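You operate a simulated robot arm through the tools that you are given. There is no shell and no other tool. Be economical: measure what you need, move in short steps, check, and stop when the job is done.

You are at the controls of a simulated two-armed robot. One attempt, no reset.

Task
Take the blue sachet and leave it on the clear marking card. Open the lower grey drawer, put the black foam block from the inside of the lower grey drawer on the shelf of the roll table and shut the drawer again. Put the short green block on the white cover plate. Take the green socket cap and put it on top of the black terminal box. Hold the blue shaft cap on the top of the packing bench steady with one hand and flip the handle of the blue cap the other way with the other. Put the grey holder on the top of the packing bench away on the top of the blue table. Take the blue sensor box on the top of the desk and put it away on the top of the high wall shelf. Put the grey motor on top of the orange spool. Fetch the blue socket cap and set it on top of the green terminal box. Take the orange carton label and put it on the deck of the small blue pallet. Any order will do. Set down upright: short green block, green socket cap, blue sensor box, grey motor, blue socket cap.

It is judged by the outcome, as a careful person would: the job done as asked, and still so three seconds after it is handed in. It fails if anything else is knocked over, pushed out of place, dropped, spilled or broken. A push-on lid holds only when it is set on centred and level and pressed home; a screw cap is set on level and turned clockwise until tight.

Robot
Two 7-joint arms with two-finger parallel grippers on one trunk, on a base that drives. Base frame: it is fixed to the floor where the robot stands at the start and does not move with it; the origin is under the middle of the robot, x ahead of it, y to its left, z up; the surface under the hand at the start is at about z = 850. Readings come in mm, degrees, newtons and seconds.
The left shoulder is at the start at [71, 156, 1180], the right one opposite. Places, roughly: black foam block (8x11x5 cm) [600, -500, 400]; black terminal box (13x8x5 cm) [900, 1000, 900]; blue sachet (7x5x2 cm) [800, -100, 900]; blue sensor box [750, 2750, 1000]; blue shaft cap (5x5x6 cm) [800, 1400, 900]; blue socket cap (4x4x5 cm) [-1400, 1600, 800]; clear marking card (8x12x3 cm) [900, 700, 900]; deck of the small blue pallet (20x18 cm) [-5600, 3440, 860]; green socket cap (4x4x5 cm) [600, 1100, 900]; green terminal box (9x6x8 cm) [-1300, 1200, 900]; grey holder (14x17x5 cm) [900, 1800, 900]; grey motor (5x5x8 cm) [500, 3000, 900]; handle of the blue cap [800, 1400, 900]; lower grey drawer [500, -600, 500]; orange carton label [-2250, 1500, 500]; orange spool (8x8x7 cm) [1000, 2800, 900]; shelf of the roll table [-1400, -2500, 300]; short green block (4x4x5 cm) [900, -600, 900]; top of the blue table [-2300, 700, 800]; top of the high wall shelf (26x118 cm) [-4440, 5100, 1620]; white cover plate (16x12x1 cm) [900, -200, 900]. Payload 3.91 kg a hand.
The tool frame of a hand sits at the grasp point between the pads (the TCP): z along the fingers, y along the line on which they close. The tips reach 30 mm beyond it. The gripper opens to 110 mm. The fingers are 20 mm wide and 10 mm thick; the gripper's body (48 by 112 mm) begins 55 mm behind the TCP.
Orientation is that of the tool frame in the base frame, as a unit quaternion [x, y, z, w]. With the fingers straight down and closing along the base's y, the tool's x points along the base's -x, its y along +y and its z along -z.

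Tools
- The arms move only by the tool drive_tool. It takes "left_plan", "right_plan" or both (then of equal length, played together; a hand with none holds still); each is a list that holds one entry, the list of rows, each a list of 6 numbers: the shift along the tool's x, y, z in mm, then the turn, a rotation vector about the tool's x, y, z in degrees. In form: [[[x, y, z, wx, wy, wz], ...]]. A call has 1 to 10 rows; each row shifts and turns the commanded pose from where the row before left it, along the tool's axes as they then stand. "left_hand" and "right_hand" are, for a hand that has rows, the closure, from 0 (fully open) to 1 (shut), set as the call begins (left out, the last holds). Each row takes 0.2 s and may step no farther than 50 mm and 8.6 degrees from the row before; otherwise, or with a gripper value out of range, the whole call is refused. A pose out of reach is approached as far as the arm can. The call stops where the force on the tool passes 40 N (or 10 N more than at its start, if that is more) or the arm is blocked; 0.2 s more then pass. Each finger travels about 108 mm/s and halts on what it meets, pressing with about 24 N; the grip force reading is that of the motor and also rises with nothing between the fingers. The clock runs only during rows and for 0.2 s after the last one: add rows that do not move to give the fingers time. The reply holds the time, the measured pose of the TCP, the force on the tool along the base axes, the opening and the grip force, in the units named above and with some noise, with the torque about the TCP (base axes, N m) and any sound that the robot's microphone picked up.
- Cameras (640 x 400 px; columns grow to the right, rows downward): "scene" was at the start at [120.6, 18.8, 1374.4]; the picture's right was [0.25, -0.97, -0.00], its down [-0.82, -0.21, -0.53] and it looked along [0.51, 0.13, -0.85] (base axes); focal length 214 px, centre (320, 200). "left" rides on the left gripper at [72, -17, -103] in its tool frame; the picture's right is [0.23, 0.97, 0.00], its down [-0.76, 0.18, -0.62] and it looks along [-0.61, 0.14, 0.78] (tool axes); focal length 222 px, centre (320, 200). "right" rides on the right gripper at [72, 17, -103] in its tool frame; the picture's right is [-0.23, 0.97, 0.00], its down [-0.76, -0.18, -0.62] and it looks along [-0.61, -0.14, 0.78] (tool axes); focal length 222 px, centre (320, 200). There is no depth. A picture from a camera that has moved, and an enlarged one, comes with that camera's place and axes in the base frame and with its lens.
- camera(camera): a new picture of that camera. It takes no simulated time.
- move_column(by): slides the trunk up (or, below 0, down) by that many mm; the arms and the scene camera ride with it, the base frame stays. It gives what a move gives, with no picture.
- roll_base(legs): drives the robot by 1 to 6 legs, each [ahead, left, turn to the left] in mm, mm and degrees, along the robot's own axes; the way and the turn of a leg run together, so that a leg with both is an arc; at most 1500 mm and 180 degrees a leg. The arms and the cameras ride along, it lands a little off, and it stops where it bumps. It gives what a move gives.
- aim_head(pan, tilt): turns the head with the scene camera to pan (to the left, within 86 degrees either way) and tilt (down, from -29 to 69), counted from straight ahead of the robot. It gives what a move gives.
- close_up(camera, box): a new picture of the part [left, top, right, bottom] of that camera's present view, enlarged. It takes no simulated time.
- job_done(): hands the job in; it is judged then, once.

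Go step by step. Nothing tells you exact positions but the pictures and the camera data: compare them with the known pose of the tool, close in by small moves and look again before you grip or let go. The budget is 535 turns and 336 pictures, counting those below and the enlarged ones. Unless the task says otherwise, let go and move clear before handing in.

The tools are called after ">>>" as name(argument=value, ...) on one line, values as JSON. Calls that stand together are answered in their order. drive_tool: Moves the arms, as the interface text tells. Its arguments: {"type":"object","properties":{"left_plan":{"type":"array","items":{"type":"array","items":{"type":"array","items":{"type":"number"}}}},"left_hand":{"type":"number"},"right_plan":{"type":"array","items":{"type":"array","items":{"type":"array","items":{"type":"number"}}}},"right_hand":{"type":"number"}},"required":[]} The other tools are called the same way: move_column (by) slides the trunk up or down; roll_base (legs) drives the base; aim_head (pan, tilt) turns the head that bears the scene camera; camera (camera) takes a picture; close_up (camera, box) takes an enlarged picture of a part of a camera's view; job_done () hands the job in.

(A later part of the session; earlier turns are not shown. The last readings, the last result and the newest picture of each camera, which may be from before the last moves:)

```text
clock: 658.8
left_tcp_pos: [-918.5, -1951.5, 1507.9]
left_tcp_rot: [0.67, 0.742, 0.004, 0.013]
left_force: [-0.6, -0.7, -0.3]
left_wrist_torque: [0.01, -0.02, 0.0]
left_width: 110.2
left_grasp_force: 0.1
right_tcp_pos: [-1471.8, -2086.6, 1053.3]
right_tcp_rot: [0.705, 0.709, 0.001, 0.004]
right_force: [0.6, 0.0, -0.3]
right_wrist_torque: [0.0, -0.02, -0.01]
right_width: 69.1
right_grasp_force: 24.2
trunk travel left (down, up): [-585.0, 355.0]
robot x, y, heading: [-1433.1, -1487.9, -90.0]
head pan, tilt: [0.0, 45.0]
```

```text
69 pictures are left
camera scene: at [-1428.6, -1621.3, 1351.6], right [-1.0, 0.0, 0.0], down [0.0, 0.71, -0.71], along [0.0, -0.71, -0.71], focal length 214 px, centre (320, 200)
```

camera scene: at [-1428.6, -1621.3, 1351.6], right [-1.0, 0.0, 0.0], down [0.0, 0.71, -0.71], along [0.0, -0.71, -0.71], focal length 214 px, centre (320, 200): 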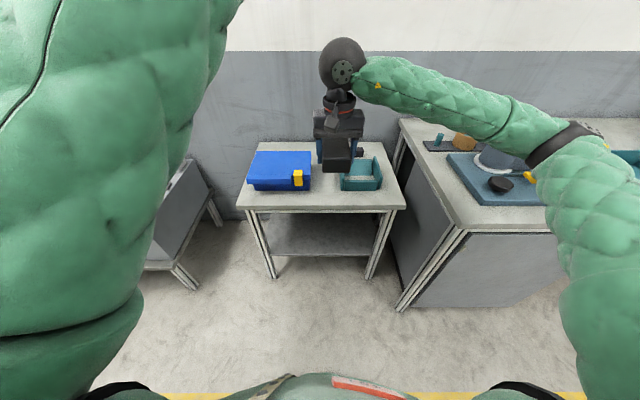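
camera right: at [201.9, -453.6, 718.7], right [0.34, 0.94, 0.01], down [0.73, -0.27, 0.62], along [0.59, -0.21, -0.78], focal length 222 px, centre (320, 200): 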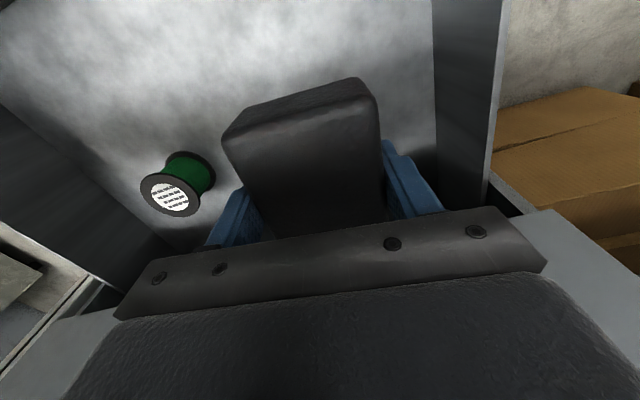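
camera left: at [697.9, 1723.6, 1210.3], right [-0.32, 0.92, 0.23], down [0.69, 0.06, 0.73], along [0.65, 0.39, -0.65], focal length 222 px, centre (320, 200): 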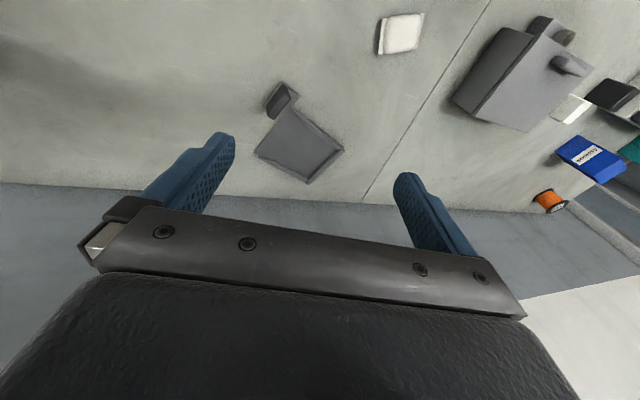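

I'll lower the trunk nearly fully, so that the forearm can go level under the table top.

>>> move_column(by=-400)

>>> move_column(by=-170)

>>> aim_head(pan=0, tilt=30)

>>> camera(camera="scene")

>>> camera(camera="right")

```text
clock: 661.5
left_tcp_pos: [-743.7, -1882.4, 1116.1]
left_tcp_rot: [0.486, 0.869, -0.039, -0.082]
left_force: [2.0, 1.2, -1.7]
left_wrist_torque: [0.03, 0.15, 0.0]
left_width: 109.8
left_grasp_force: 0.0
right_tcp_pos: [-1423.4, -2098.7, 764.8]
right_tcp_rot: [0.648, 0.761, 0.0, 0.036]
right_force: [1.8, 2.0, -2.4]
right_wrist_torque: [-0.14, 0.08, 0.0]
right_width: 69.0
right_grasp_force: 24.1
trunk travel left (down, up): [-287.0, 653.0]
robot x, y, heading: [-1459.4, -1542.2, -88.0]
head pan, tilt: [0.0, 45.0]
stopped: the arm was blocked; the commanded pose is now the measured one
```

```text
clock: 661.8
left_tcp_pos: [-822.3, -1814.6, 1134.9]
left_tcp_rot: [0.314, 0.946, 0.021, -0.081]
left_force: [-0.1, -3.1, 0.4]
left_wrist_torque: [0.28, -0.01, -0.08]
left_width: 109.9
left_grasp_force: 0.1
right_tcp_pos: [-1459.8, -2101.9, 765.7]
right_tcp_rot: [0.596, 0.792, 0.051, 0.121]
right_force: [3.0, 12.3, 24.3]
right_wrist_torque: [-0.88, 0.71, -0.26]
right_width: 68.8
right_grasp_force: 24.2
trunk travel left (down, up): [-283.0, 657.0]
robot x, y, heading: [-1456.3, -1570.6, -83.8]
head pan, tilt: [0.0, 45.0]
stopped: the arm was blocked; the commanded pose is now the measured one
```

```text
clock: 662.6
left_tcp_pos: [-825.1, -1821.1, 1148.9]
left_tcp_rot: [0.339, 0.939, 0.011, -0.064]
left_force: [-0.3, 0.7, -0.1]
left_wrist_torque: [0.03, 0.0, 0.01]
left_width: 110.0
left_grasp_force: 0.0
right_tcp_pos: [-1471.8, -2111.4, 761.9]
right_tcp_rot: [0.606, 0.786, 0.053, 0.115]
right_force: [-0.9, -0.4, 0.1]
right_wrist_torque: [-0.02, -0.01, -0.02]
right_width: 69.3
right_grasp_force: 24.2
trunk travel left (down, up): [-283.0, 657.0]
robot x, y, heading: [-1458.1, -1577.2, -84.5]
head pan, tilt: [0.0, 30.0]
```

```text
68 pictures are left
camera scene: at [-1258.8, -1685.5, 1085.4], right [-0.98, -0.1, 0.17], down [-0.2, 0.48, -0.86], along [0.0, -0.87, -0.49], focal length 214 px, centre (320, 200)
```

scene: 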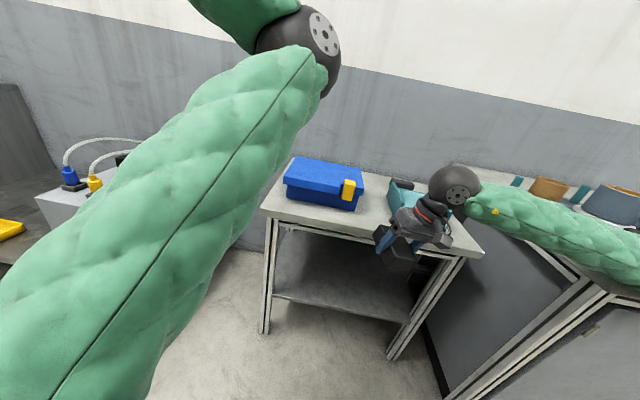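

```text
67 pictures are left
camera right: at [-1498.7, -2030.9, 857.3], right [0.97, 0.03, 0.24], down [-0.14, -0.74, 0.65], along [0.2, -0.67, -0.72], focal length 222 px, centre (320, 200)
```

right: 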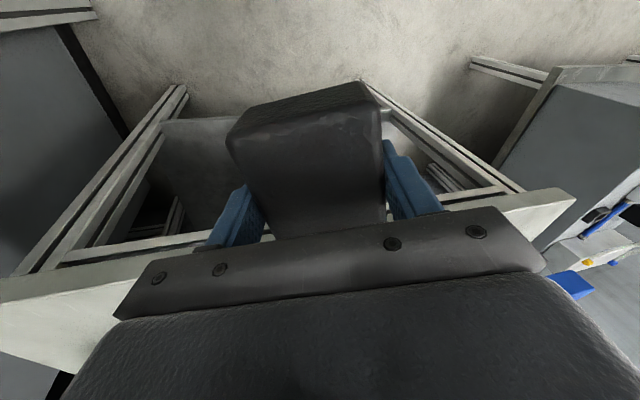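

The right arm came down onto the neighbouring counter and tilted the robot. I'll raise the trunk right away to relieve it.

>>> move_column(by=300)

>>> camera(camera="scene")

```text
clock: 662.9
left_tcp_pos: [-895.2, -1792.7, 1165.4]
left_tcp_rot: [0.209, 0.974, 0.07, -0.057]
left_force: [-1.4, -2.6, 0.1]
left_wrist_torque: [0.15, -0.1, -0.04]
left_width: 110.0
left_grasp_force: 0.0
right_tcp_pos: [-1524.8, -2121.0, 744.9]
right_tcp_rot: [0.598, 0.779, 0.103, 0.161]
right_force: [-3.6, -5.6, -12.0]
right_wrist_torque: [0.48, -0.61, 0.21]
right_width: 69.0
right_grasp_force: 24.0
trunk travel left (down, up): [-287.0, 653.0]
robot x, y, heading: [-1457.7, -1581.7, -82.8]
head pan, tilt: [0.0, 30.0]
stopped: the arm was blocked; the commanded pose is now the measured one
```

```text
66 pictures are left
camera scene: at [-1278.6, -1695.7, 1084.9], right [-0.98, -0.12, 0.15], down [-0.19, 0.48, -0.86], along [0.03, -0.87, -0.49], focal length 214 px, centre (320, 200)
```

scene: 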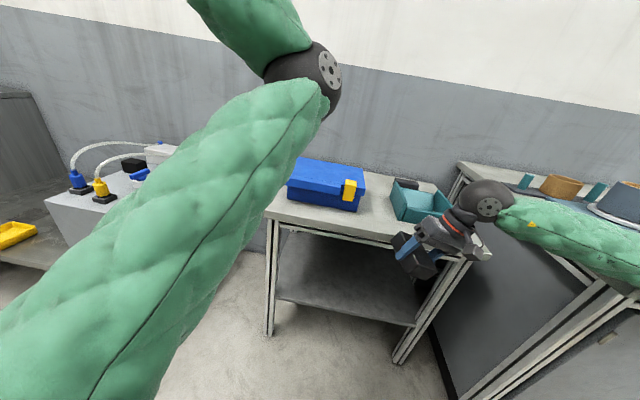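

>>> drive_tool(right_plan=[[[15, 0, -30, 0, 0, 0], [15, 0, -35, 0, 0, 0], [15, 0, -35, 0, 0, 0], [15, 0, -35, 0, 0, 0]]])

>>> camera(camera="scene")

```text
clock: 663.2
left_tcp_pos: [-979.0, -1767.3, 1201.5]
left_tcp_rot: [0.106, 0.988, 0.112, -0.022]
left_force: [0.2, 0.5, 1.7]
left_wrist_torque: [-0.05, 0.02, -0.01]
left_width: 110.0
left_grasp_force: 0.1
right_tcp_pos: [-1589.6, -2135.7, 731.3]
right_tcp_rot: [0.607, 0.756, 0.154, 0.193]
right_force: [-0.1, 1.0, -0.6]
right_wrist_torque: [-0.07, 0.01, 0.0]
right_width: 69.0
right_grasp_force: 24.6
trunk travel left (down, up): [-287.0, 653.0]
robot x, y, heading: [-1455.3, -1591.5, -81.0]
head pan, tilt: [0.0, 30.0]
stopped in row 1 (left hand): the arm was blocked; the commanded pose is now the measured one
```

```text
65 pictures are left
camera scene: at [-1309.8, -1699.9, 1089.5], right [-0.98, -0.15, 0.12], down [-0.17, 0.47, -0.87], along [0.08, -0.87, -0.49], focal length 214 px, centre (320, 200)
```

scene: 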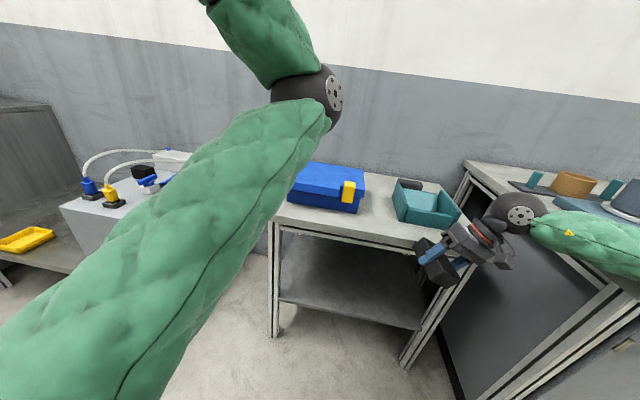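

The robot is settling back. I'll let a little time pass without motion.

>>> drive_tool(right_plan=[[[0, 0, 0, 0, 0, 0], [0, 0, 0, 0, 0, 0], [0, 0, 0, 0, 0, 0], [0, 0, 0, 0, 0, 0], [0, 0, 0, 0, 0, 0]]])

>>> drive_tool(right_plan=[[[0, 0, 0, 0, 0, 0], [0, 0, 0, 0, 0, 0], [0, 0, 0, 0, 0, 0], [0, 0, 0, 0, 0, 0], [0, 0, 0, 0, 0, 0]]])

>>> camera(camera="scene")

```text
clock: 663.6
left_tcp_pos: [-986.5, -1766.3, 1209.0]
left_tcp_rot: [0.031, 0.989, 0.144, 0.01]
left_force: [0.4, -2.0, 0.0]
left_wrist_torque: [0.17, 0.05, 0.02]
left_width: 109.9
left_grasp_force: 0.1
right_tcp_pos: [-1628.2, -2168.9, 699.7]
right_tcp_rot: [0.651, 0.713, 0.183, 0.187]
right_force: [3.7, 16.3, -4.7]
right_wrist_torque: [0.36, -0.18, -0.34]
right_width: 69.9
right_grasp_force: 23.8
trunk travel left (down, up): [-287.0, 653.0]
robot x, y, heading: [-1450.5, -1606.5, -79.2]
head pan, tilt: [0.0, 30.0]
stopped in row 1 (left hand): the arm was blocked; the commanded pose is now the measured one
```

```text
clock: 663.9
left_tcp_pos: [-937.8, -1752.5, 1212.2]
left_tcp_rot: [-0.034, 0.981, 0.184, 0.046]
left_force: [0.5, 1.4, -0.2]
left_wrist_torque: [-0.16, 0.02, 0.0]
left_width: 109.9
left_grasp_force: 0.1
right_tcp_pos: [-1670.3, -2202.7, 674.7]
right_tcp_rot: [0.724, 0.65, 0.159, 0.167]
right_force: [32.7, -29.1, 98.2]
right_wrist_torque: [-2.17, 5.52, 3.97]
right_width: 70.1
right_grasp_force: 24.4
trunk travel left (down, up): [-287.0, 653.0]
robot x, y, heading: [-1434.5, -1611.2, -75.5]
head pan, tilt: [0.0, 30.0]
stopped in row 1 (left hand): the arm was blocked; the commanded pose is now the measured one
```

```text
64 pictures are left
camera scene: at [-1194.9, -1682.7, 1087.6], right [-0.95, -0.25, 0.2], down [-0.29, 0.43, -0.85], along [0.13, -0.87, -0.48], focal length 214 px, centre (320, 200)
```

scene: 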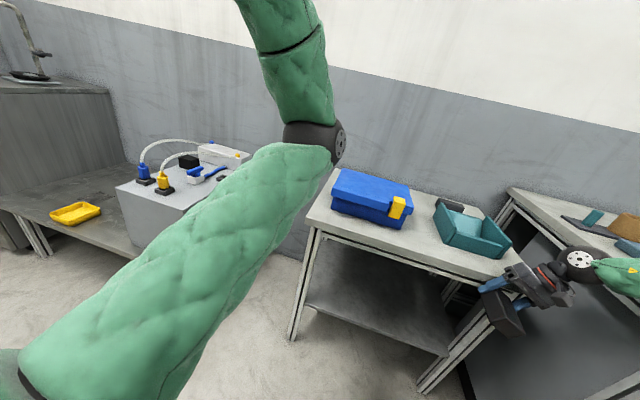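

The robot is leaning left because the right arm presses on the table. I'll lift the right hand, and raise the left as well.

>>> drive_tool(right_plan=[[[20, 0, -40, 0, 0, 0], [20, 0, -40, 0, 0, 0], [20, 0, -40, 0, 0, 0]]], left_plan=[[[0, 0, -20, 0, 0, 0], [0, 0, -20, 0, 0, 0], [0, 0, -20, 0, 0, 0]]])

>>> drive_tool(right_plan=[[[20, 0, -40, 0, 0, 0], [20, 0, -40, 0, 0, 0], [20, 0, -40, 0, 0, 0]]])

>>> camera(camera="scene")

```text
clock: 664.1
left_tcp_pos: [-820.1, -1765.5, 1198.8]
left_tcp_rot: [-0.042, 0.959, 0.274, 0.059]
left_force: [3.6, 2.3, -0.2]
left_wrist_torque: [-0.2, 0.22, 0.12]
left_width: 110.0
left_grasp_force: 0.1
left hand out of reach, approached as far as the arm can: row 1
right_tcp_pos: [-1663.6, -2196.0, 671.3]
right_tcp_rot: [0.781, 0.594, 0.113, 0.159]
right_force: [-14.9, -16.9, 12.3]
right_wrist_torque: [1.33, -0.73, 0.63]
right_width: 20.4
right_grasp_force: 0.1
trunk travel left (down, up): [-287.0, 653.0]
robot x, y, heading: [-1427.5, -1602.5, -74.3]
head pan, tilt: [0.0, 30.0]
stopped in row 1 (right hand): the force on the tool passed its limit at 144 N (the readings are from after the stop); the commanded pose is now the measured one
```

```text
clock: 664.5
left_tcp_pos: [-782.4, -1852.7, 1186.3]
left_tcp_rot: [-0.006, 0.913, 0.392, 0.111]
left_force: [1.1, 2.2, -1.3]
left_wrist_torque: [0.01, 0.05, 0.09]
left_width: 110.2
left_grasp_force: 0.1
right_tcp_pos: [-1645.9, -2104.2, 600.7]
right_tcp_rot: [0.801, 0.554, 0.205, 0.092]
right_force: [0.3, -1.0, 7.9]
right_wrist_torque: [0.01, 0.31, 0.04]
right_width: 0.1
right_grasp_force: 23.6
trunk travel left (down, up): [-287.0, 653.0]
robot x, y, heading: [-1421.5, -1598.7, -75.8]
head pan, tilt: [0.0, 30.0]
stopped in row 1 (left hand): the arm was blocked; the commanded pose is now the measured one
```

```text
63 pictures are left
camera scene: at [-960.0, -1587.7, 1057.6], right [-0.88, -0.23, 0.41], down [-0.47, 0.37, -0.8], along [0.03, -0.9, -0.43], focal length 214 px, centre (320, 200)
```

scene: 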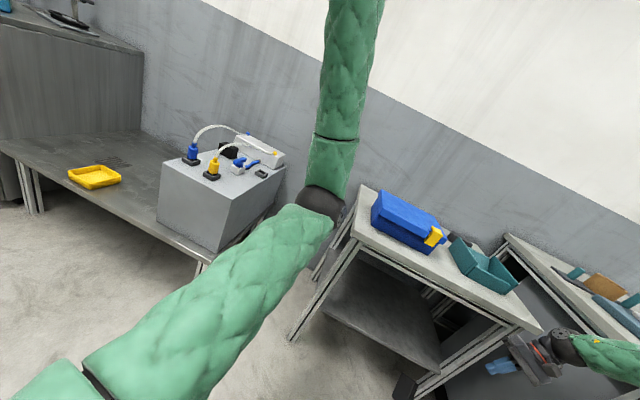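

The robot is tipping left and the foam has slipped from the hand. I'll try to catch the balance by driving the base in the falling direction.

>>> roll_base(legs=[[-100, 450, 0]])

>>> camera(camera="scene")

```text
clock: 665.2
left_tcp_pos: [-999.6, -2059.5, 1186.5]
left_tcp_rot: [-0.065, 0.765, 0.58, 0.273]
left_force: [-4.4, -9.2, -5.9]
left_wrist_torque: [0.58, -0.31, -0.03]
left_width: 110.0
left_grasp_force: 0.0
right_tcp_pos: [-1658.3, -2003.5, 315.2]
right_tcp_rot: [0.768, 0.371, 0.517, -0.073]
right_force: [-15.1, -14.0, -14.2]
right_wrist_torque: [1.12, -1.39, 0.25]
right_width: 0.2
right_grasp_force: 23.3
trunk travel left (down, up): [-287.0, 653.0]
robot x, y, heading: [-1416.1, -1630.2, -68.2]
head pan, tilt: [0.0, 30.0]
stopped in leg 1: the robot was blocked; the commanded pose is now the measured one
```

```text
62 pictures are left
camera scene: at [-1051.1, -1641.6, 1069.0], right [-0.88, -0.35, 0.31], down [-0.44, 0.37, -0.82], along [0.18, -0.86, -0.48], focal length 214 px, centre (320, 200)
```

scene: 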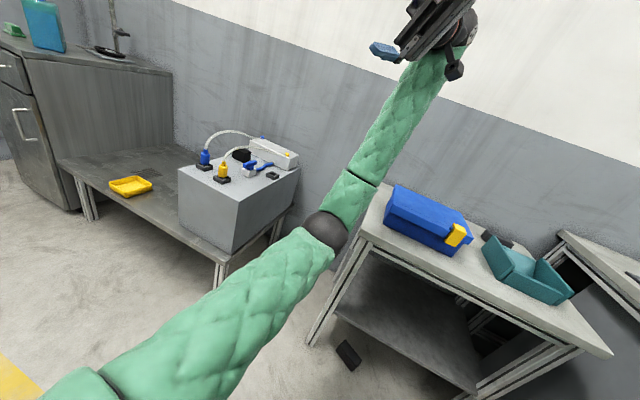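

The lean has reduced. I'll continue the same way.

>>> roll_base(legs=[[0, 300, 0]])

>>> camera(camera="scene")

```text
clock: 665.9
left_tcp_pos: [-1221.9, -2181.8, 1171.3]
left_tcp_rot: [-0.184, 0.617, 0.655, 0.396]
left_force: [1.9, -0.1, 0.4]
left_wrist_torque: [0.03, -0.05, 0.18]
left_width: 110.1
left_grasp_force: 0.1
right_tcp_pos: [-1595.6, -1990.0, 155.9]
right_tcp_rot: [0.663, 0.267, 0.693, -0.093]
right_force: [-4.5, -3.0, 3.4]
right_wrist_torque: [-0.1, 0.18, -0.01]
right_width: 0.0
right_grasp_force: 24.0
trunk travel left (down, up): [-287.0, 653.0]
robot x, y, heading: [-1393.4, -1633.7, -66.7]
head pan, tilt: [0.0, 30.0]
stopped in leg 1: the robot was blocked; the commanded pose is now the measured one
```

```text
61 pictures are left
camera scene: at [-1129.2, -1676.5, 1080.2], right [-0.9, -0.39, 0.21], down [-0.36, 0.39, -0.85], along [0.25, -0.84, -0.49], focal length 214 px, centre (320, 200)
```

scene: 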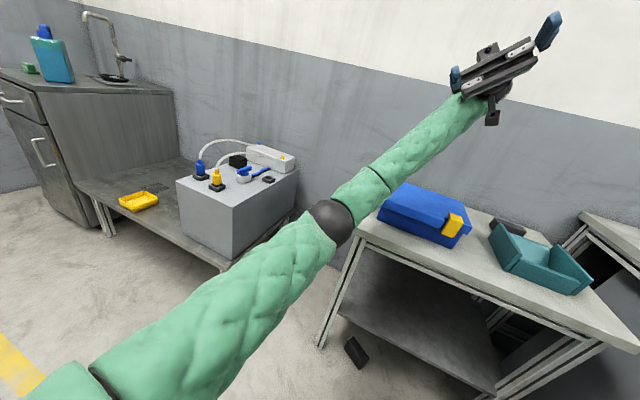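

>>> roll_base(legs=[[0, 100, 0]])

>>> roll_base(legs=[[20, 0, 0]])

>>> camera(camera="scene")

```text
clock: 666.7
left_tcp_pos: [-1324.3, -2239.4, 1120.9]
left_tcp_rot: [-0.257, 0.482, 0.715, 0.436]
left_force: [0.7, 1.0, -4.3]
left_wrist_torque: [0.38, -0.03, 0.01]
left_width: 109.8
left_grasp_force: 0.0
right_tcp_pos: [-1542.9, -1929.4, 96.7]
right_tcp_rot: [0.542, 0.234, 0.802, -0.093]
right_force: [-4.7, -31.1, 9.9]
right_wrist_torque: [-1.25, 0.96, 2.02]
right_width: 0.1
right_grasp_force: 23.2
trunk travel left (down, up): [-287.0, 653.0]
robot x, y, heading: [-1370.6, -1567.6, -69.0]
head pan, tilt: [0.0, 30.0]
stopped in leg 1: the robot was blocked; the commanded pose is now the measured one
```

```text
clock: 667.4
left_tcp_pos: [-1278.4, -2201.2, 1212.4]
left_tcp_rot: [-0.397, 0.456, 0.676, 0.421]
left_force: [0.4, 1.7, -2.4]
left_wrist_torque: [0.27, 0.02, 0.06]
left_width: 110.0
left_grasp_force: 0.0
right_tcp_pos: [-1493.6, -1871.0, 112.8]
right_tcp_rot: [0.516, 0.198, 0.832, -0.056]
right_force: [7.5, -14.2, 10.6]
right_wrist_torque: [-0.79, 0.48, 1.22]
right_width: 0.0
right_grasp_force: 23.7
trunk travel left (down, up): [-287.0, 653.0]
robot x, y, heading: [-1394.9, -1538.1, -78.7]
head pan, tilt: [0.0, 30.0]
stopped in leg 1: the robot was blocked; the commanded pose is now the measured one
```

```text
60 pictures are left
camera scene: at [-1025.7, -1593.2, 1071.5], right [-0.93, -0.19, 0.32], down [-0.38, 0.42, -0.82], along [0.02, -0.89, -0.46], focal length 214 px, centre (320, 200)
```

scene: 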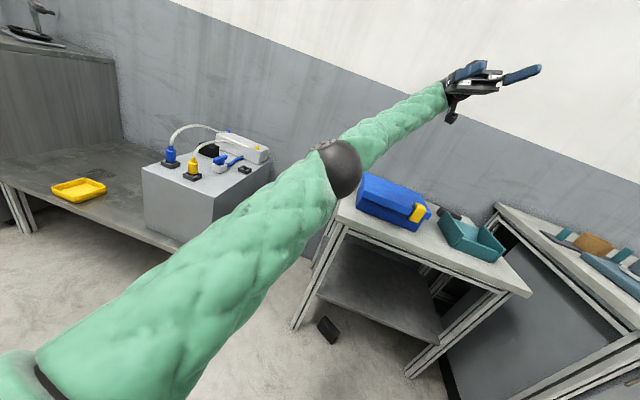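

The right hand has ended up near the floor and is pushing there. I'll lift it straight up in base terms.

>>> drive_tool(right_plan=[[[35, 11, 15.6, 0, 0, 0], [35, 11, 15.6, 0, 0, 0], [35, 11, 15.6, 0, 0, 0], [35, 11, 15.6, 0, 0, 0], [35, 11, 15.6, 0, 0, 0]]])

>>> drive_tool(right_plan=[[[35, 11, 15.6, 0, 0, 0], [35, 11, 15.6, 0, 0, 0], [35, 11, 15.6, 0, 0, 0], [35, 11, 15.6, 0, 0, 0], [35, 11, 15.6, 0, 0, 0]]])

>>> camera(camera="scene")

```text
clock: 667.7
left_tcp_pos: [-1386.2, -2166.7, 1263.9]
left_tcp_rot: [-0.48, 0.433, 0.611, 0.457]
left_force: [0.0, 0.1, -3.7]
left_wrist_torque: [0.29, 0.07, -0.04]
left_width: 110.0
left_grasp_force: 0.2
right_tcp_pos: [-1480.6, -1860.6, 115.5]
right_tcp_rot: [0.508, 0.203, 0.836, 0.047]
right_force: [-15.0, 9.0, -4.4]
right_wrist_torque: [0.37, 0.22, -1.09]
right_width: 0.0
right_grasp_force: 24.5
trunk travel left (down, up): [-287.0, 653.0]
robot x, y, heading: [-1407.0, -1486.1, -90.1]
head pan, tilt: [0.0, 30.0]
stopped in row 1 (left hand): the arm was blocked; the commanded pose is now the measured one
```

```text
clock: 668.0
left_tcp_pos: [-1577.0, -2144.9, 1236.2]
left_tcp_rot: [-0.526, 0.386, 0.543, 0.529]
left_force: [-5.2, 1.1, -5.1]
left_wrist_torque: [0.36, 0.19, -0.43]
left_width: 110.0
left_grasp_force: 0.0
right_tcp_pos: [-1499.8, -1860.4, 134.2]
right_tcp_rot: [0.462, 0.181, 0.848, 0.188]
right_force: [-0.2, -1.1, -0.1]
right_wrist_torque: [-0.03, 0.03, 0.02]
right_width: 0.1
right_grasp_force: 24.5
trunk travel left (down, up): [-287.0, 653.0]
robot x, y, heading: [-1415.3, -1416.8, -103.4]
head pan, tilt: [0.0, 30.0]
stopped in row 1 (left hand): the arm was blocked; the commanded pose is now the measured one
```

```text
59 pictures are left
camera scene: at [-1116.7, -1615.8, 1077.3], right [-0.93, 0.22, 0.31], down [-0.15, 0.54, -0.83], along [-0.35, -0.81, -0.46], focal length 214 px, centre (320, 200)
```

scene: 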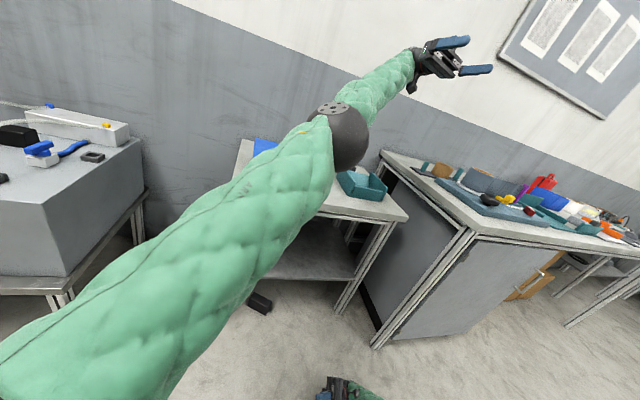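

>>> drive_tool(right_plan=[[[35, 11, 15.6, 0, 0, 0]]])

>>> drive_tool(right_plan=[[[35, 11, 15.6, 0, 0, 0]]])

>>> drive_tool(right_plan=[[[35, 11, 15.6, 0, 0, 0]]])

>>> camera(camera="scene")

```text
clock: 668.4
left_tcp_pos: [-1723.8, -2138.7, 1105.3]
left_tcp_rot: [0.6, -0.235, -0.559, -0.523]
left_force: [-0.2, -3.2, -6.9]
left_wrist_torque: [0.46, 0.23, -0.13]
left_width: 109.9
left_grasp_force: 0.1
right_tcp_pos: [-1444.2, -1893.6, 163.0]
right_tcp_rot: [0.366, 0.191, 0.873, 0.26]
right_force: [-0.5, 0.4, 1.6]
right_wrist_torque: [0.0, 0.05, 0.01]
right_width: 0.0
right_grasp_force: 24.4
trunk travel left (down, up): [-287.0, 653.0]
robot x, y, heading: [-1383.5, -1388.9, -102.6]
head pan, tilt: [0.0, 30.0]
stopped in row 1 (left hand): the arm was blocked; the commanded pose is now the measured one
```

```text
clock: 668.7
left_tcp_pos: [-2011.5, -1918.7, 976.2]
left_tcp_rot: [0.652, -0.228, -0.437, -0.576]
left_force: [-11.5, 11.8, -11.0]
left_wrist_torque: [0.94, 0.33, -0.61]
left_width: 110.0
left_grasp_force: 0.0
right_tcp_pos: [-1487.9, -1880.1, 193.4]
right_tcp_rot: [0.238, 0.186, 0.876, 0.376]
right_force: [-0.3, 2.1, 0.3]
right_wrist_torque: [0.02, 0.04, -0.1]
right_width: 0.0
right_grasp_force: 24.2
trunk travel left (down, up): [-287.0, 653.0]
robot x, y, heading: [-1341.0, -1335.9, -107.8]
head pan, tilt: [0.0, 30.0]
stopped in row 1 (right hand): the arm was blocked; the commanded pose is now the measured one
```

```text
clock: 669.0
left_tcp_pos: [-1997.2, -1946.0, 977.6]
left_tcp_rot: [0.649, -0.215, -0.456, -0.57]
left_force: [-4.3, 8.7, -0.9]
left_wrist_torque: [0.1, 0.04, -0.04]
left_width: 109.9
left_grasp_force: 0.1
right_tcp_pos: [-1501.1, -1845.1, 194.6]
right_tcp_rot: [0.222, 0.206, 0.89, 0.341]
right_force: [-0.1, 0.8, 0.2]
right_wrist_torque: [0.08, 0.0, -0.01]
right_width: 0.2
right_grasp_force: 24.2
trunk travel left (down, up): [-287.0, 653.0]
robot x, y, heading: [-1373.1, -1295.1, -103.2]
head pan, tilt: [0.0, 30.0]
stopped in row 1 (right hand): the force on the tool passed its limit at 67 N (the readings are from after the stop); the commanded pose is now the measured one
```

```text
58 pictures are left
camera scene: at [-1446.6, -1407.6, 1084.2], right [-0.97, 0.23, -0.04], down [0.15, 0.47, -0.87], along [-0.18, -0.85, -0.49], focal length 214 px, centre (320, 200)
```

scene: 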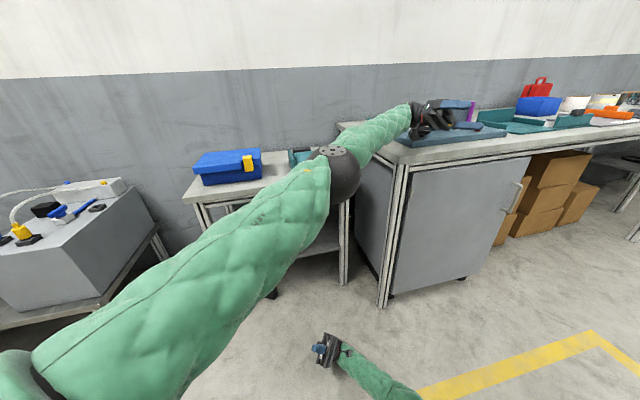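

The robot is upright again. The left hand is over the counter, so I'll lift it straight up and back away.

>>> drive_tool(left_plan=[[[-33.5, -21.8, 2.6, 0, 0, 0], [-33.5, -21.8, 2.6, 0, 0, 0], [-33.5, -21.8, 2.6, 0, 0, 0]]])

>>> camera(camera="scene")

```text
clock: 670.0
left_tcp_pos: [-1947.2, -1944.4, 1134.5]
left_tcp_rot: [0.64, -0.237, -0.455, -0.573]
left_force: [-1.2, 1.3, 1.2]
left_wrist_torque: [-0.04, -0.06, -0.06]
left_width: 109.9
left_grasp_force: 0.1
left hand out of reach, approached as far as the arm can: row 1, 2, 3
right_tcp_pos: [-1498.0, -1851.3, 192.9]
right_tcp_rot: [0.233, 0.199, 0.883, 0.354]
right_force: [-0.5, 1.0, -0.7]
right_wrist_torque: [0.03, -0.02, 0.02]
right_width: 0.1
right_grasp_force: 24.0
trunk travel left (down, up): [-287.0, 653.0]
robot x, y, heading: [-1356.8, -1326.6, -106.3]
head pan, tilt: [0.0, 30.0]
stopped in row 3 (left hand): the arm was blocked; the commanded pose is now the measured one
```

```text
57 pictures are left
camera scene: at [-1392.6, -1446.6, 1082.3], right [-0.96, 0.28, 0.0], down [0.14, 0.47, -0.87], along [-0.24, -0.84, -0.49], focal length 214 px, centre (320, 200)
```

scene: 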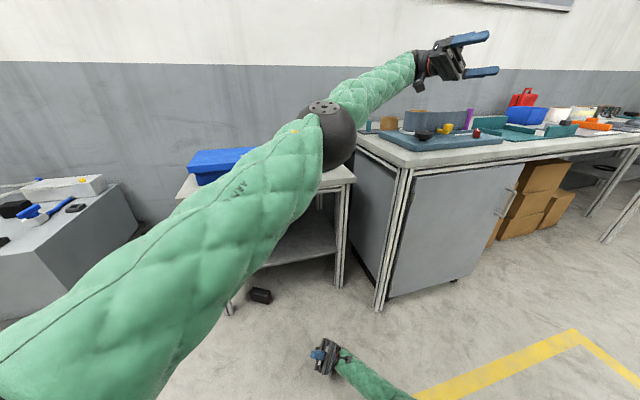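

Upright and free. I'll back away from the furniture, then take stock with a close look.

>>> roll_base(legs=[[-450, 0, 0]])

>>> move_column(by=300)

>>> camera(camera="scene")

>>> close_up(camera="scene", box=[200, 100, 520, 300])

```text
clock: 672.1
left_tcp_pos: [-1857.1, -1648.6, 1122.5]
left_tcp_rot: [0.637, -0.231, -0.457, -0.575]
left_force: [-0.9, -1.3, 0.6]
left_wrist_torque: [-0.01, 0.01, 0.0]
left_width: 110.1
left_grasp_force: 0.1
right_tcp_pos: [-1411.8, -1552.5, 193.3]
right_tcp_rot: [0.233, 0.204, 0.882, 0.355]
right_force: [0.1, 0.7, -0.5]
right_wrist_torque: [-0.02, -0.01, 0.0]
right_width: 0.1
right_grasp_force: 24.1
trunk travel left (down, up): [-287.0, 653.0]
robot x, y, heading: [-1272.3, -1016.2, -105.9]
head pan, tilt: [0.0, 30.0]
stopped in leg 1: the robot was blocked; the commanded pose is now the measured one
```

```text
clock: 675.1
left_tcp_pos: [-1858.8, -1656.0, 1417.6]
left_tcp_rot: [0.638, -0.228, -0.458, -0.576]
left_force: [-0.3, -0.4, 0.4]
left_wrist_torque: [0.0, 0.03, 0.02]
left_width: 110.0
left_grasp_force: 0.0
right_tcp_pos: [-1410.9, -1552.8, 488.5]
right_tcp_rot: [0.234, 0.201, 0.883, 0.353]
right_force: [-0.5, 0.2, -0.7]
right_wrist_torque: [0.02, 0.0, 0.03]
right_width: 0.0
right_grasp_force: 24.3
trunk travel left (down, up): [-587.0, 353.0]
robot x, y, heading: [-1274.2, -1016.4, -105.7]
head pan, tilt: [0.0, 30.0]
```

```text
56 pictures are left
camera scene: at [-1307.4, -1150.7, 1375.8], right [-0.96, 0.27, 0.0], down [0.14, 0.48, -0.87], along [-0.23, -0.83, -0.5], focal length 214 px, centre (320, 200)
```

scene: 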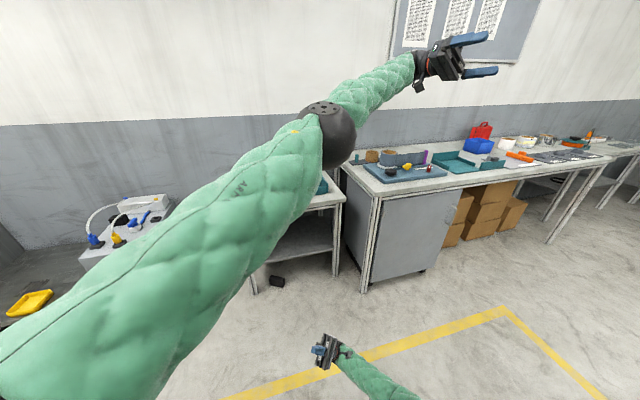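

```text
2.00 times, centred on (360, 200) of scene
camera zoom: at [-1307.4, -1150.7, 1375.8], right [-0.96, 0.27, 0.0], down [0.14, 0.48, -0.87], along [-0.23, -0.83, -0.5], focal length 429 px, centre (240, 200)
```

zoom: 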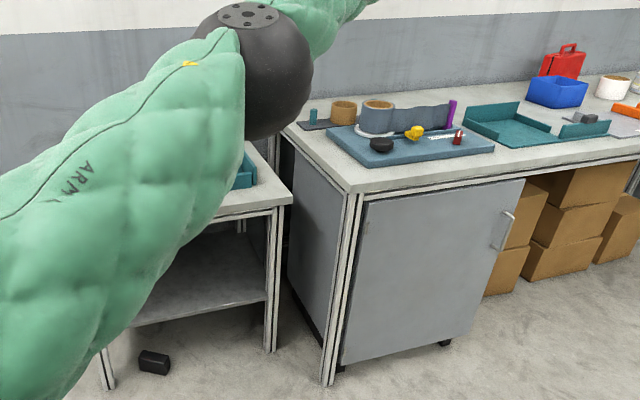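

The foam lies on the floor before the roll table, and everything else looks in order. I'll raise the trunk and restore the right hand to fingers-down.

>>> move_column(by=300)

>>> drive_tool(right_plan=[[[0, 0, 0, 7.5, -3.9, 0], [0, 0, 0, 7.5, -3.9, 0], [0, 0, 0, 7.5, -3.9, 0], [0, 0, 0, 7.5, -3.9, 0], [0, 0, 0, 7.5, -3.9, 0], [0, 0, 0, 7.5, -3.9, 0], [0, 0, 0, 7.5, -3.9, 0], [0, 0, 0, 7.5, -3.9, 0], [0, 0, 0, 7.5, -3.9, 0]]], right_hand=0)

>>> camera(camera="scene")

```text
clock: 678.1
left_tcp_pos: [-1859.4, -1656.2, 1718.2]
left_tcp_rot: [0.637, -0.228, -0.459, -0.576]
left_force: [-0.3, -0.2, -0.3]
left_wrist_torque: [0.01, 0.0, 0.03]
left_width: 109.9
left_grasp_force: 0.1
right_tcp_pos: [-1411.0, -1553.1, 788.9]
right_tcp_rot: [0.234, 0.201, 0.883, 0.353]
right_force: [0.8, 0.7, -0.6]
right_wrist_torque: [0.01, -0.01, 0.0]
right_width: 0.1
right_grasp_force: 24.3
trunk travel left (down, up): [-887.0, 53.0]
robot x, y, heading: [-1269.0, -1018.7, -105.9]
head pan, tilt: [0.0, 30.0]
```

```text
clock: 680.1
left_tcp_pos: [-1858.1, -1655.2, 1719.1]
left_tcp_rot: [0.637, -0.229, -0.459, -0.575]
left_force: [0.2, 0.2, 0.3]
left_wrist_torque: [-0.02, 0.0, -0.04]
left_width: 109.9
left_grasp_force: 0.0
right_tcp_pos: [-1409.5, -1552.4, 787.5]
right_tcp_rot: [0.629, 0.541, 0.519, 0.207]
right_force: [0.9, 0.2, 0.1]
right_wrist_torque: [0.0, 0.03, -0.01]
right_width: 110.1
right_grasp_force: 0.0
trunk travel left (down, up): [-887.0, 53.0]
robot x, y, heading: [-1268.6, -1017.2, -105.8]
head pan, tilt: [0.0, 30.0]
```

```text
54 pictures are left
camera scene: at [-1307.6, -1150.5, 1675.9], right [-0.96, 0.27, 0.0], down [0.14, 0.48, -0.87], along [-0.23, -0.83, -0.5], focal length 214 px, centre (320, 200)
```

scene: 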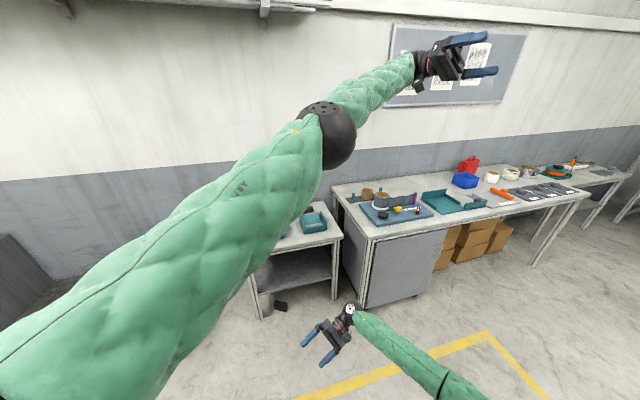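

>>> drive_tool(right_plan=[[[0, 0, 0, 7.53, -3.93, 0], [0, 0, 0, 7.53, -3.93, 0], [0, 0, 0, 7.53, -3.93, 0], [0, 0, 0, 7.53, -3.93, 0], [0, 0, 0, 7.53, -3.93, 0], [0, 0, 0, 7.53, -3.93, 0], [0, 0, 0, 7.53, -3.93, 0], [0, 0, 0, 7.53, -3.93, 0]]])

>>> camera(camera="right")

```text
clock: 681.9
left_tcp_pos: [-1857.7, -1655.7, 1718.2]
left_tcp_rot: [0.637, -0.229, -0.458, -0.576]
left_force: [0.0, 0.3, -0.3]
left_wrist_torque: [0.01, -0.02, 0.02]
left_width: 110.0
left_grasp_force: 0.1
right_tcp_pos: [-1410.5, -1553.5, 787.0]
right_tcp_rot: [0.759, 0.652, -0.001, -0.001]
right_force: [0.1, -0.1, -0.2]
right_wrist_torque: [0.02, -0.03, 0.02]
right_width: 110.1
right_grasp_force: 0.1
trunk travel left (down, up): [-887.0, 53.0]
robot x, y, heading: [-1272.8, -1017.0, -105.9]
head pan, tilt: [0.0, 30.0]
```

```text
53 pictures are left
camera right: at [-1383.2, -1484.9, 891.6], right [0.93, -0.37, 0.0], down [-0.29, -0.73, 0.62], along [-0.23, -0.58, -0.78], focal length 222 px, centre (320, 200)
```

right: 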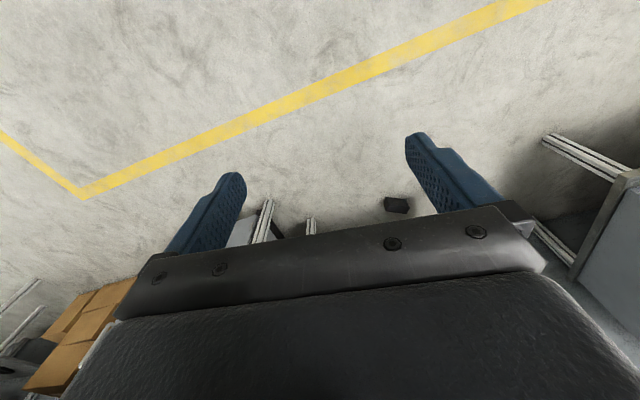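

The right hand is vertical again. The foam lies at about [-1287, -2298] on the floor by the table's front edge. I'll bring the left hand back to its own side first.

>>> drive_tool(left_plan=[[[17.7, -32.6, -25.6, 0, 0, 0], [17.7, -32.6, -25.6, 0, 0, 0], [17.7, -32.6, -25.6, 0, 0, 0], [17.7, -32.6, -25.6, 0, 0, 0], [17.7, -32.6, -25.6, 0, 0, 0], [17.7, -32.6, -25.6, 0, 0, 0], [17.7, -32.6, -25.6, 0, 0, 0], [17.7, -32.6, -25.6, 0, 0, 0], [17.7, -32.6, -25.6, 0, 0, 0], [17.7, -32.6, -25.6, 0, 0, 0]]])

>>> camera(camera="scene")

```text
clock: 684.1
left_tcp_pos: [-1423.0, -1779.2, 1717.4]
left_tcp_rot: [0.636, -0.229, -0.458, -0.577]
left_force: [0.2, -0.8, 0.1]
left_wrist_torque: [0.0, -0.02, 0.01]
left_width: 110.1
left_grasp_force: 0.1
right_tcp_pos: [-1409.6, -1554.6, 789.1]
right_tcp_rot: [0.758, 0.652, 0.0, 0.0]
right_force: [-0.4, 0.3, 0.4]
right_wrist_torque: [0.04, 0.03, 0.04]
right_width: 110.1
right_grasp_force: 0.0
trunk travel left (down, up): [-887.0, 53.0]
robot x, y, heading: [-1274.8, -1016.0, -105.5]
head pan, tilt: [0.0, 30.0]
```

```text
52 pictures are left
camera scene: at [-1304.4, -1151.4, 1675.9], right [-0.96, 0.27, 0.0], down [0.13, 0.48, -0.87], along [-0.24, -0.83, -0.5], focal length 214 px, centre (320, 200)
```

scene: 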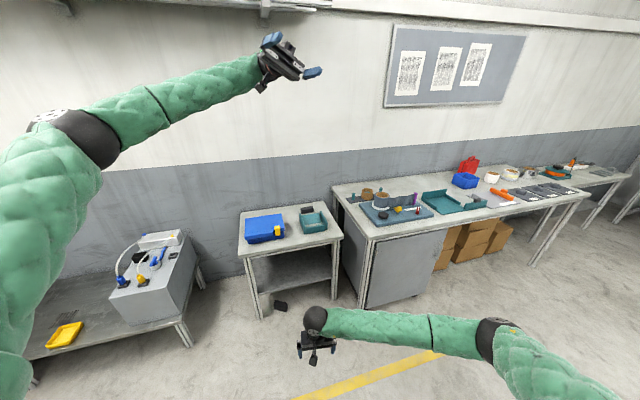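

The left arm's elbow is back in its normal outboard posture. I'll move the left hand further to its side.

>>> drive_tool(left_plan=[[[17.7, -32.6, -25.6, 0, 0, 0], [17.7, -32.6, -25.6, 0, 0, 0], [17.7, -32.6, -25.6, 0, 0, 0], [17.7, -32.6, -25.6, 0, 0, 0], [17.7, -32.6, -25.6, 0, 0, 0], [17.7, -32.6, -25.6, 0, 0, 0], [17.7, -32.6, -25.6, 0, 0, 0]]])

>>> roll_base(legs=[[0, 0, 15.5]])

>>> close_up(camera="scene", box=[200, 180, 400, 330])

```text
clock: 685.7
left_tcp_pos: [-1135.6, -1821.3, 1722.5]
left_tcp_rot: [0.634, -0.225, -0.463, -0.577]
left_force: [-0.8, 0.5, -0.6]
left_wrist_torque: [0.03, -0.01, 0.05]
left_width: 109.9
left_grasp_force: 0.1
left hand out of reach, approached as far as the arm can: row 6, 7
right_tcp_pos: [-1410.1, -1553.5, 789.1]
right_tcp_rot: [0.759, 0.652, 0.0, 0.0]
right_force: [0.2, 0.1, 0.0]
right_wrist_torque: [0.02, 0.0, -0.02]
right_width: 110.1
right_grasp_force: 0.2
trunk travel left (down, up): [-887.0, 53.0]
robot x, y, heading: [-1270.0, -1017.8, -105.7]
head pan, tilt: [0.0, 30.0]
```

```text
clock: 687.0
left_tcp_pos: [-927.1, -1757.8, 1721.3]
left_tcp_rot: [0.66, -0.134, -0.537, -0.508]
left_force: [0.3, -0.4, -0.8]
left_wrist_torque: [0.03, 0.0, -0.01]
left_width: 110.0
left_grasp_force: 0.3
right_tcp_pos: [-1260.7, -1572.1, 788.8]
right_tcp_rot: [0.663, 0.748, 0.001, 0.001]
right_force: [-0.2, -0.2, -0.6]
right_wrist_torque: [0.01, 0.0, 0.01]
right_width: 109.9
right_grasp_force: 0.1
trunk travel left (down, up): [-887.0, 53.0]
robot x, y, heading: [-1273.7, -1017.1, -90.0]
head pan, tilt: [0.0, 30.0]
```

```text
2.67 times, centred on (300, 255) of scene
camera zoom: at [-1268.9, -1156.4, 1675.9], right [-1.0, 0.0, 0.0], down [0.0, 0.5, -0.87], along [0.0, -0.87, -0.5], focal length 572 px, centre (373, 53)
```

zoom: 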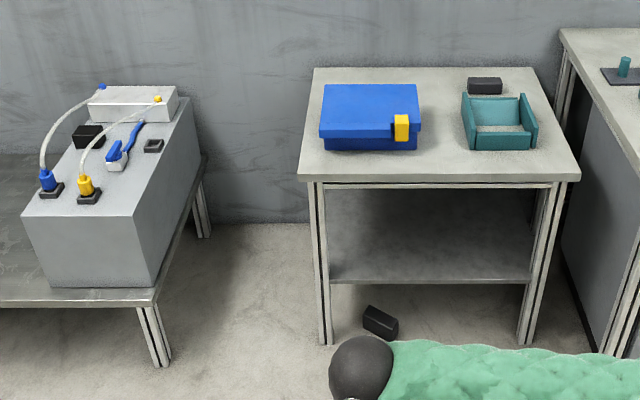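

I'll draw the left hand back toward the body so it won't meet the machine when the trunk goes down.

>>> drive_tool(left_plan=[[[16.6, -20.2, 36.7, 0, 0, 0], [16.6, -20.2, 36.7, 0, 0, 0], [16.6, -20.2, 36.7, 0, 0, 0], [16.6, -20.2, 36.7, 0, 0, 0], [16.6, -20.2, 36.7, 0, 0, 0], [16.6, -20.2, 36.7, 0, 0, 0], [16.6, -20.2, 36.7, 0, 0, 0]]])

>>> roll_base(legs=[[430, 100, 0]])

>>> move_column(by=-400)

>>> camera(camera="scene")

```text
clock: 688.6
left_tcp_pos: [-923.2, -1436.2, 1722.5]
left_tcp_rot: [0.66, -0.137, -0.537, -0.508]
left_force: [0.2, 0.6, 0.1]
left_wrist_torque: [-0.02, -0.03, 0.05]
left_width: 110.0
left_grasp_force: 0.1
right_tcp_pos: [-1260.5, -1569.7, 789.0]
right_tcp_rot: [0.663, 0.749, -0.001, 0.0]
right_force: [0.4, 0.8, -0.1]
right_wrist_torque: [-0.03, 0.01, 0.02]
right_width: 109.7
right_grasp_force: 0.0
trunk travel left (down, up): [-887.0, 53.0]
robot x, y, heading: [-1269.5, -1014.5, -90.1]
head pan, tilt: [0.0, 30.0]
```

```text
clock: 691.3
left_tcp_pos: [-825.3, -1869.6, 1721.7]
left_tcp_rot: [0.66, -0.136, -0.537, -0.507]
left_force: [0.0, 0.5, -0.4]
left_wrist_torque: [0.0, 0.04, 0.0]
left_width: 110.1
left_grasp_force: 0.1
right_tcp_pos: [-1162.4, -2003.5, 788.2]
right_tcp_rot: [0.662, 0.75, 0.0, 0.001]
right_force: [0.6, -0.4, -0.2]
right_wrist_torque: [0.01, 0.01, -0.02]
right_width: 110.0
right_grasp_force: 0.1
trunk travel left (down, up): [-887.0, 53.0]
robot x, y, heading: [-1172.8, -1447.3, -90.0]
head pan, tilt: [0.0, 30.0]
```

```text
clock: 695.1
left_tcp_pos: [-825.1, -1868.3, 1322.4]
left_tcp_rot: [0.66, -0.136, -0.537, -0.508]
left_force: [-0.7, -0.5, 0.3]
left_wrist_torque: [0.02, 0.02, 0.0]
left_width: 110.1
left_grasp_force: 0.0
right_tcp_pos: [-1162.7, -2002.5, 387.0]
right_tcp_rot: [0.662, 0.749, 0.001, 0.0]
right_force: [0.7, 0.4, -0.5]
right_wrist_torque: [0.02, 0.01, 0.0]
right_width: 110.0
right_grasp_force: 0.0
trunk travel left (down, up): [-487.0, 453.0]
robot x, y, heading: [-1176.8, -1445.2, -90.2]
head pan, tilt: [0.0, 30.0]
```

```text
50 pictures are left
camera scene: at [-1170.5, -1586.5, 1276.0], right [-1.0, 0.0, 0.0], down [0.0, 0.5, -0.87], along [0.0, -0.87, -0.5], focal length 214 px, centre (320, 200)
```

scene: 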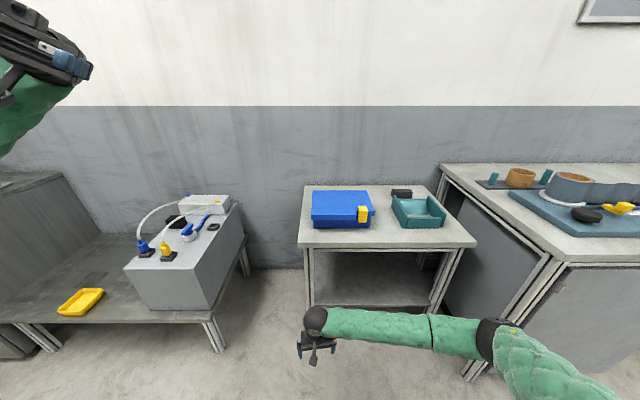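

>>> drive_tool(right_plan=[[[0, -43, 0, 0, 0, 0], [0, -43, 0, 0, -8, 0], [0, -43, 0, 0, -8, 0], [0, 0, 0, 0, -8, 0], [0, 0, 0, 0, -8, 0], [0, 0, 0, 0, -8, 0], [0, 0, 0, 0, 0, 0]]])

>>> camera(camera="right")

```text
clock: 696.7
left_tcp_pos: [-825.8, -1869.3, 1322.3]
left_tcp_rot: [0.659, -0.135, -0.537, -0.508]
left_force: [-0.7, 0.0, 0.4]
left_wrist_torque: [0.01, 0.01, 0.02]
left_width: 110.0
left_grasp_force: 0.1
right_tcp_pos: [-1290.8, -2018.3, 387.5]
right_tcp_rot: [0.643, 0.727, -0.16, 0.182]
right_force: [0.0, 0.4, -0.6]
right_wrist_torque: [-0.01, 0.0, 0.01]
right_width: 110.0
right_grasp_force: 0.1
right hand out of reach, approached as far as the arm can: row 5, 6
trunk travel left (down, up): [-487.0, 453.0]
robot x, y, heading: [-1172.3, -1450.0, -90.4]
head pan, tilt: [0.0, 30.0]
```

```text
49 pictures are left
camera right: at [-1287.9, -1904.7, 445.1], right [0.99, -0.08, 0.11], down [-0.13, -0.4, 0.91], along [-0.03, -0.91, -0.41], focal length 222 px, centre (320, 200)
```

right: 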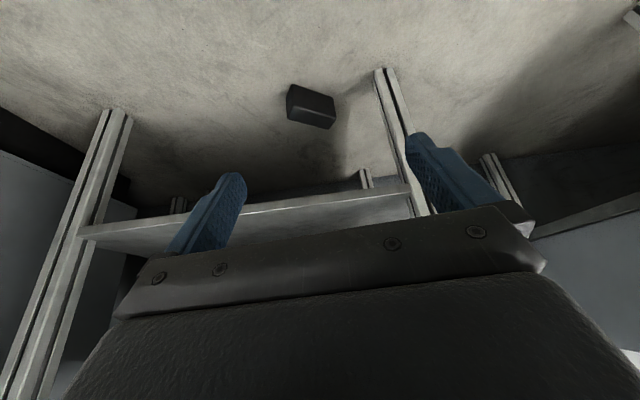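

The foam lies lengthwise along x, partly under the shelf. I'll lower the trunk, tilt the hand further, and pull the foam out toward me with closed fingers.

>>> move_column(by=-240)

>>> drive_tool(right_plan=[[[0, 0, 40, 0, -6, 0], [0, 0, 30, 0, -6, 0], [0, 0, 0, 0, -5, 0], [0, 0, 0, 0, 0, 0]]], right_hand=1)

>>> camera(camera="right")

>>> camera(camera="scene")

```text
clock: 699.2
left_tcp_pos: [-825.6, -1869.3, 1082.6]
left_tcp_rot: [0.66, -0.136, -0.537, -0.507]
left_force: [-0.5, -0.3, 0.2]
left_wrist_torque: [0.0, 0.01, -0.01]
left_width: 110.0
left_grasp_force: 0.1
right_tcp_pos: [-1291.3, -2018.4, 147.0]
right_tcp_rot: [0.643, 0.727, -0.159, 0.182]
right_force: [-0.2, 0.7, 0.1]
right_wrist_torque: [0.01, 0.0, -0.01]
right_width: 109.8
right_grasp_force: 0.1
trunk travel left (down, up): [-247.0, 693.0]
robot x, y, heading: [-1173.2, -1448.2, -90.2]
head pan, tilt: [0.0, 30.0]
```

```text
clock: 700.2
left_tcp_pos: [-825.3, -1869.0, 1082.4]
left_tcp_rot: [0.66, -0.136, -0.537, -0.508]
left_force: [0.9, 0.6, 0.1]
left_wrist_torque: [0.0, -0.02, -0.02]
left_width: 110.1
left_grasp_force: 0.1
right_tcp_pos: [-1289.0, -2017.7, 146.8]
right_tcp_rot: [0.643, 0.726, -0.16, 0.182]
right_force: [1.3, -0.7, -0.3]
right_wrist_torque: [0.01, -0.04, -0.02]
right_width: 0.1
right_grasp_force: 24.0
right hand out of reach, approached as far as the arm can: row 1, 2, 3
trunk travel left (down, up): [-247.0, 693.0]
robot x, y, heading: [-1174.3, -1447.3, -89.8]
head pan, tilt: [0.0, 30.0]
```

```text
48 pictures are left
camera right: at [-1287.8, -1904.5, 205.1], right [0.99, -0.08, 0.11], down [-0.13, -0.4, 0.91], along [-0.03, -0.91, -0.41], focal length 222 px, centre (320, 200)
```

right: 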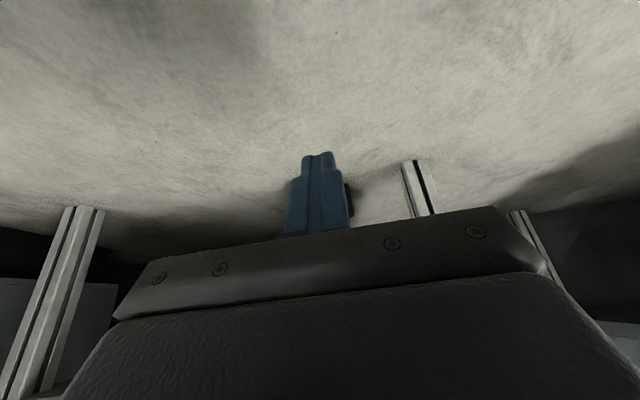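

```text
47 pictures are left
camera scene: at [-1170.6, -1586.5, 1035.9], right [-1.0, 0.0, 0.0], down [0.0, 0.5, -0.87], along [0.0, -0.87, -0.5], focal length 214 px, centre (320, 200)
```

scene: 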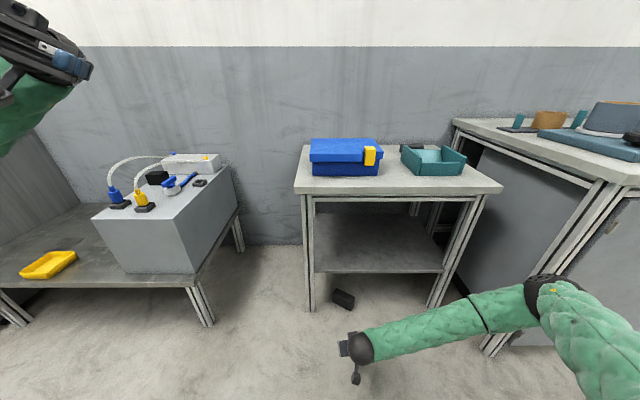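

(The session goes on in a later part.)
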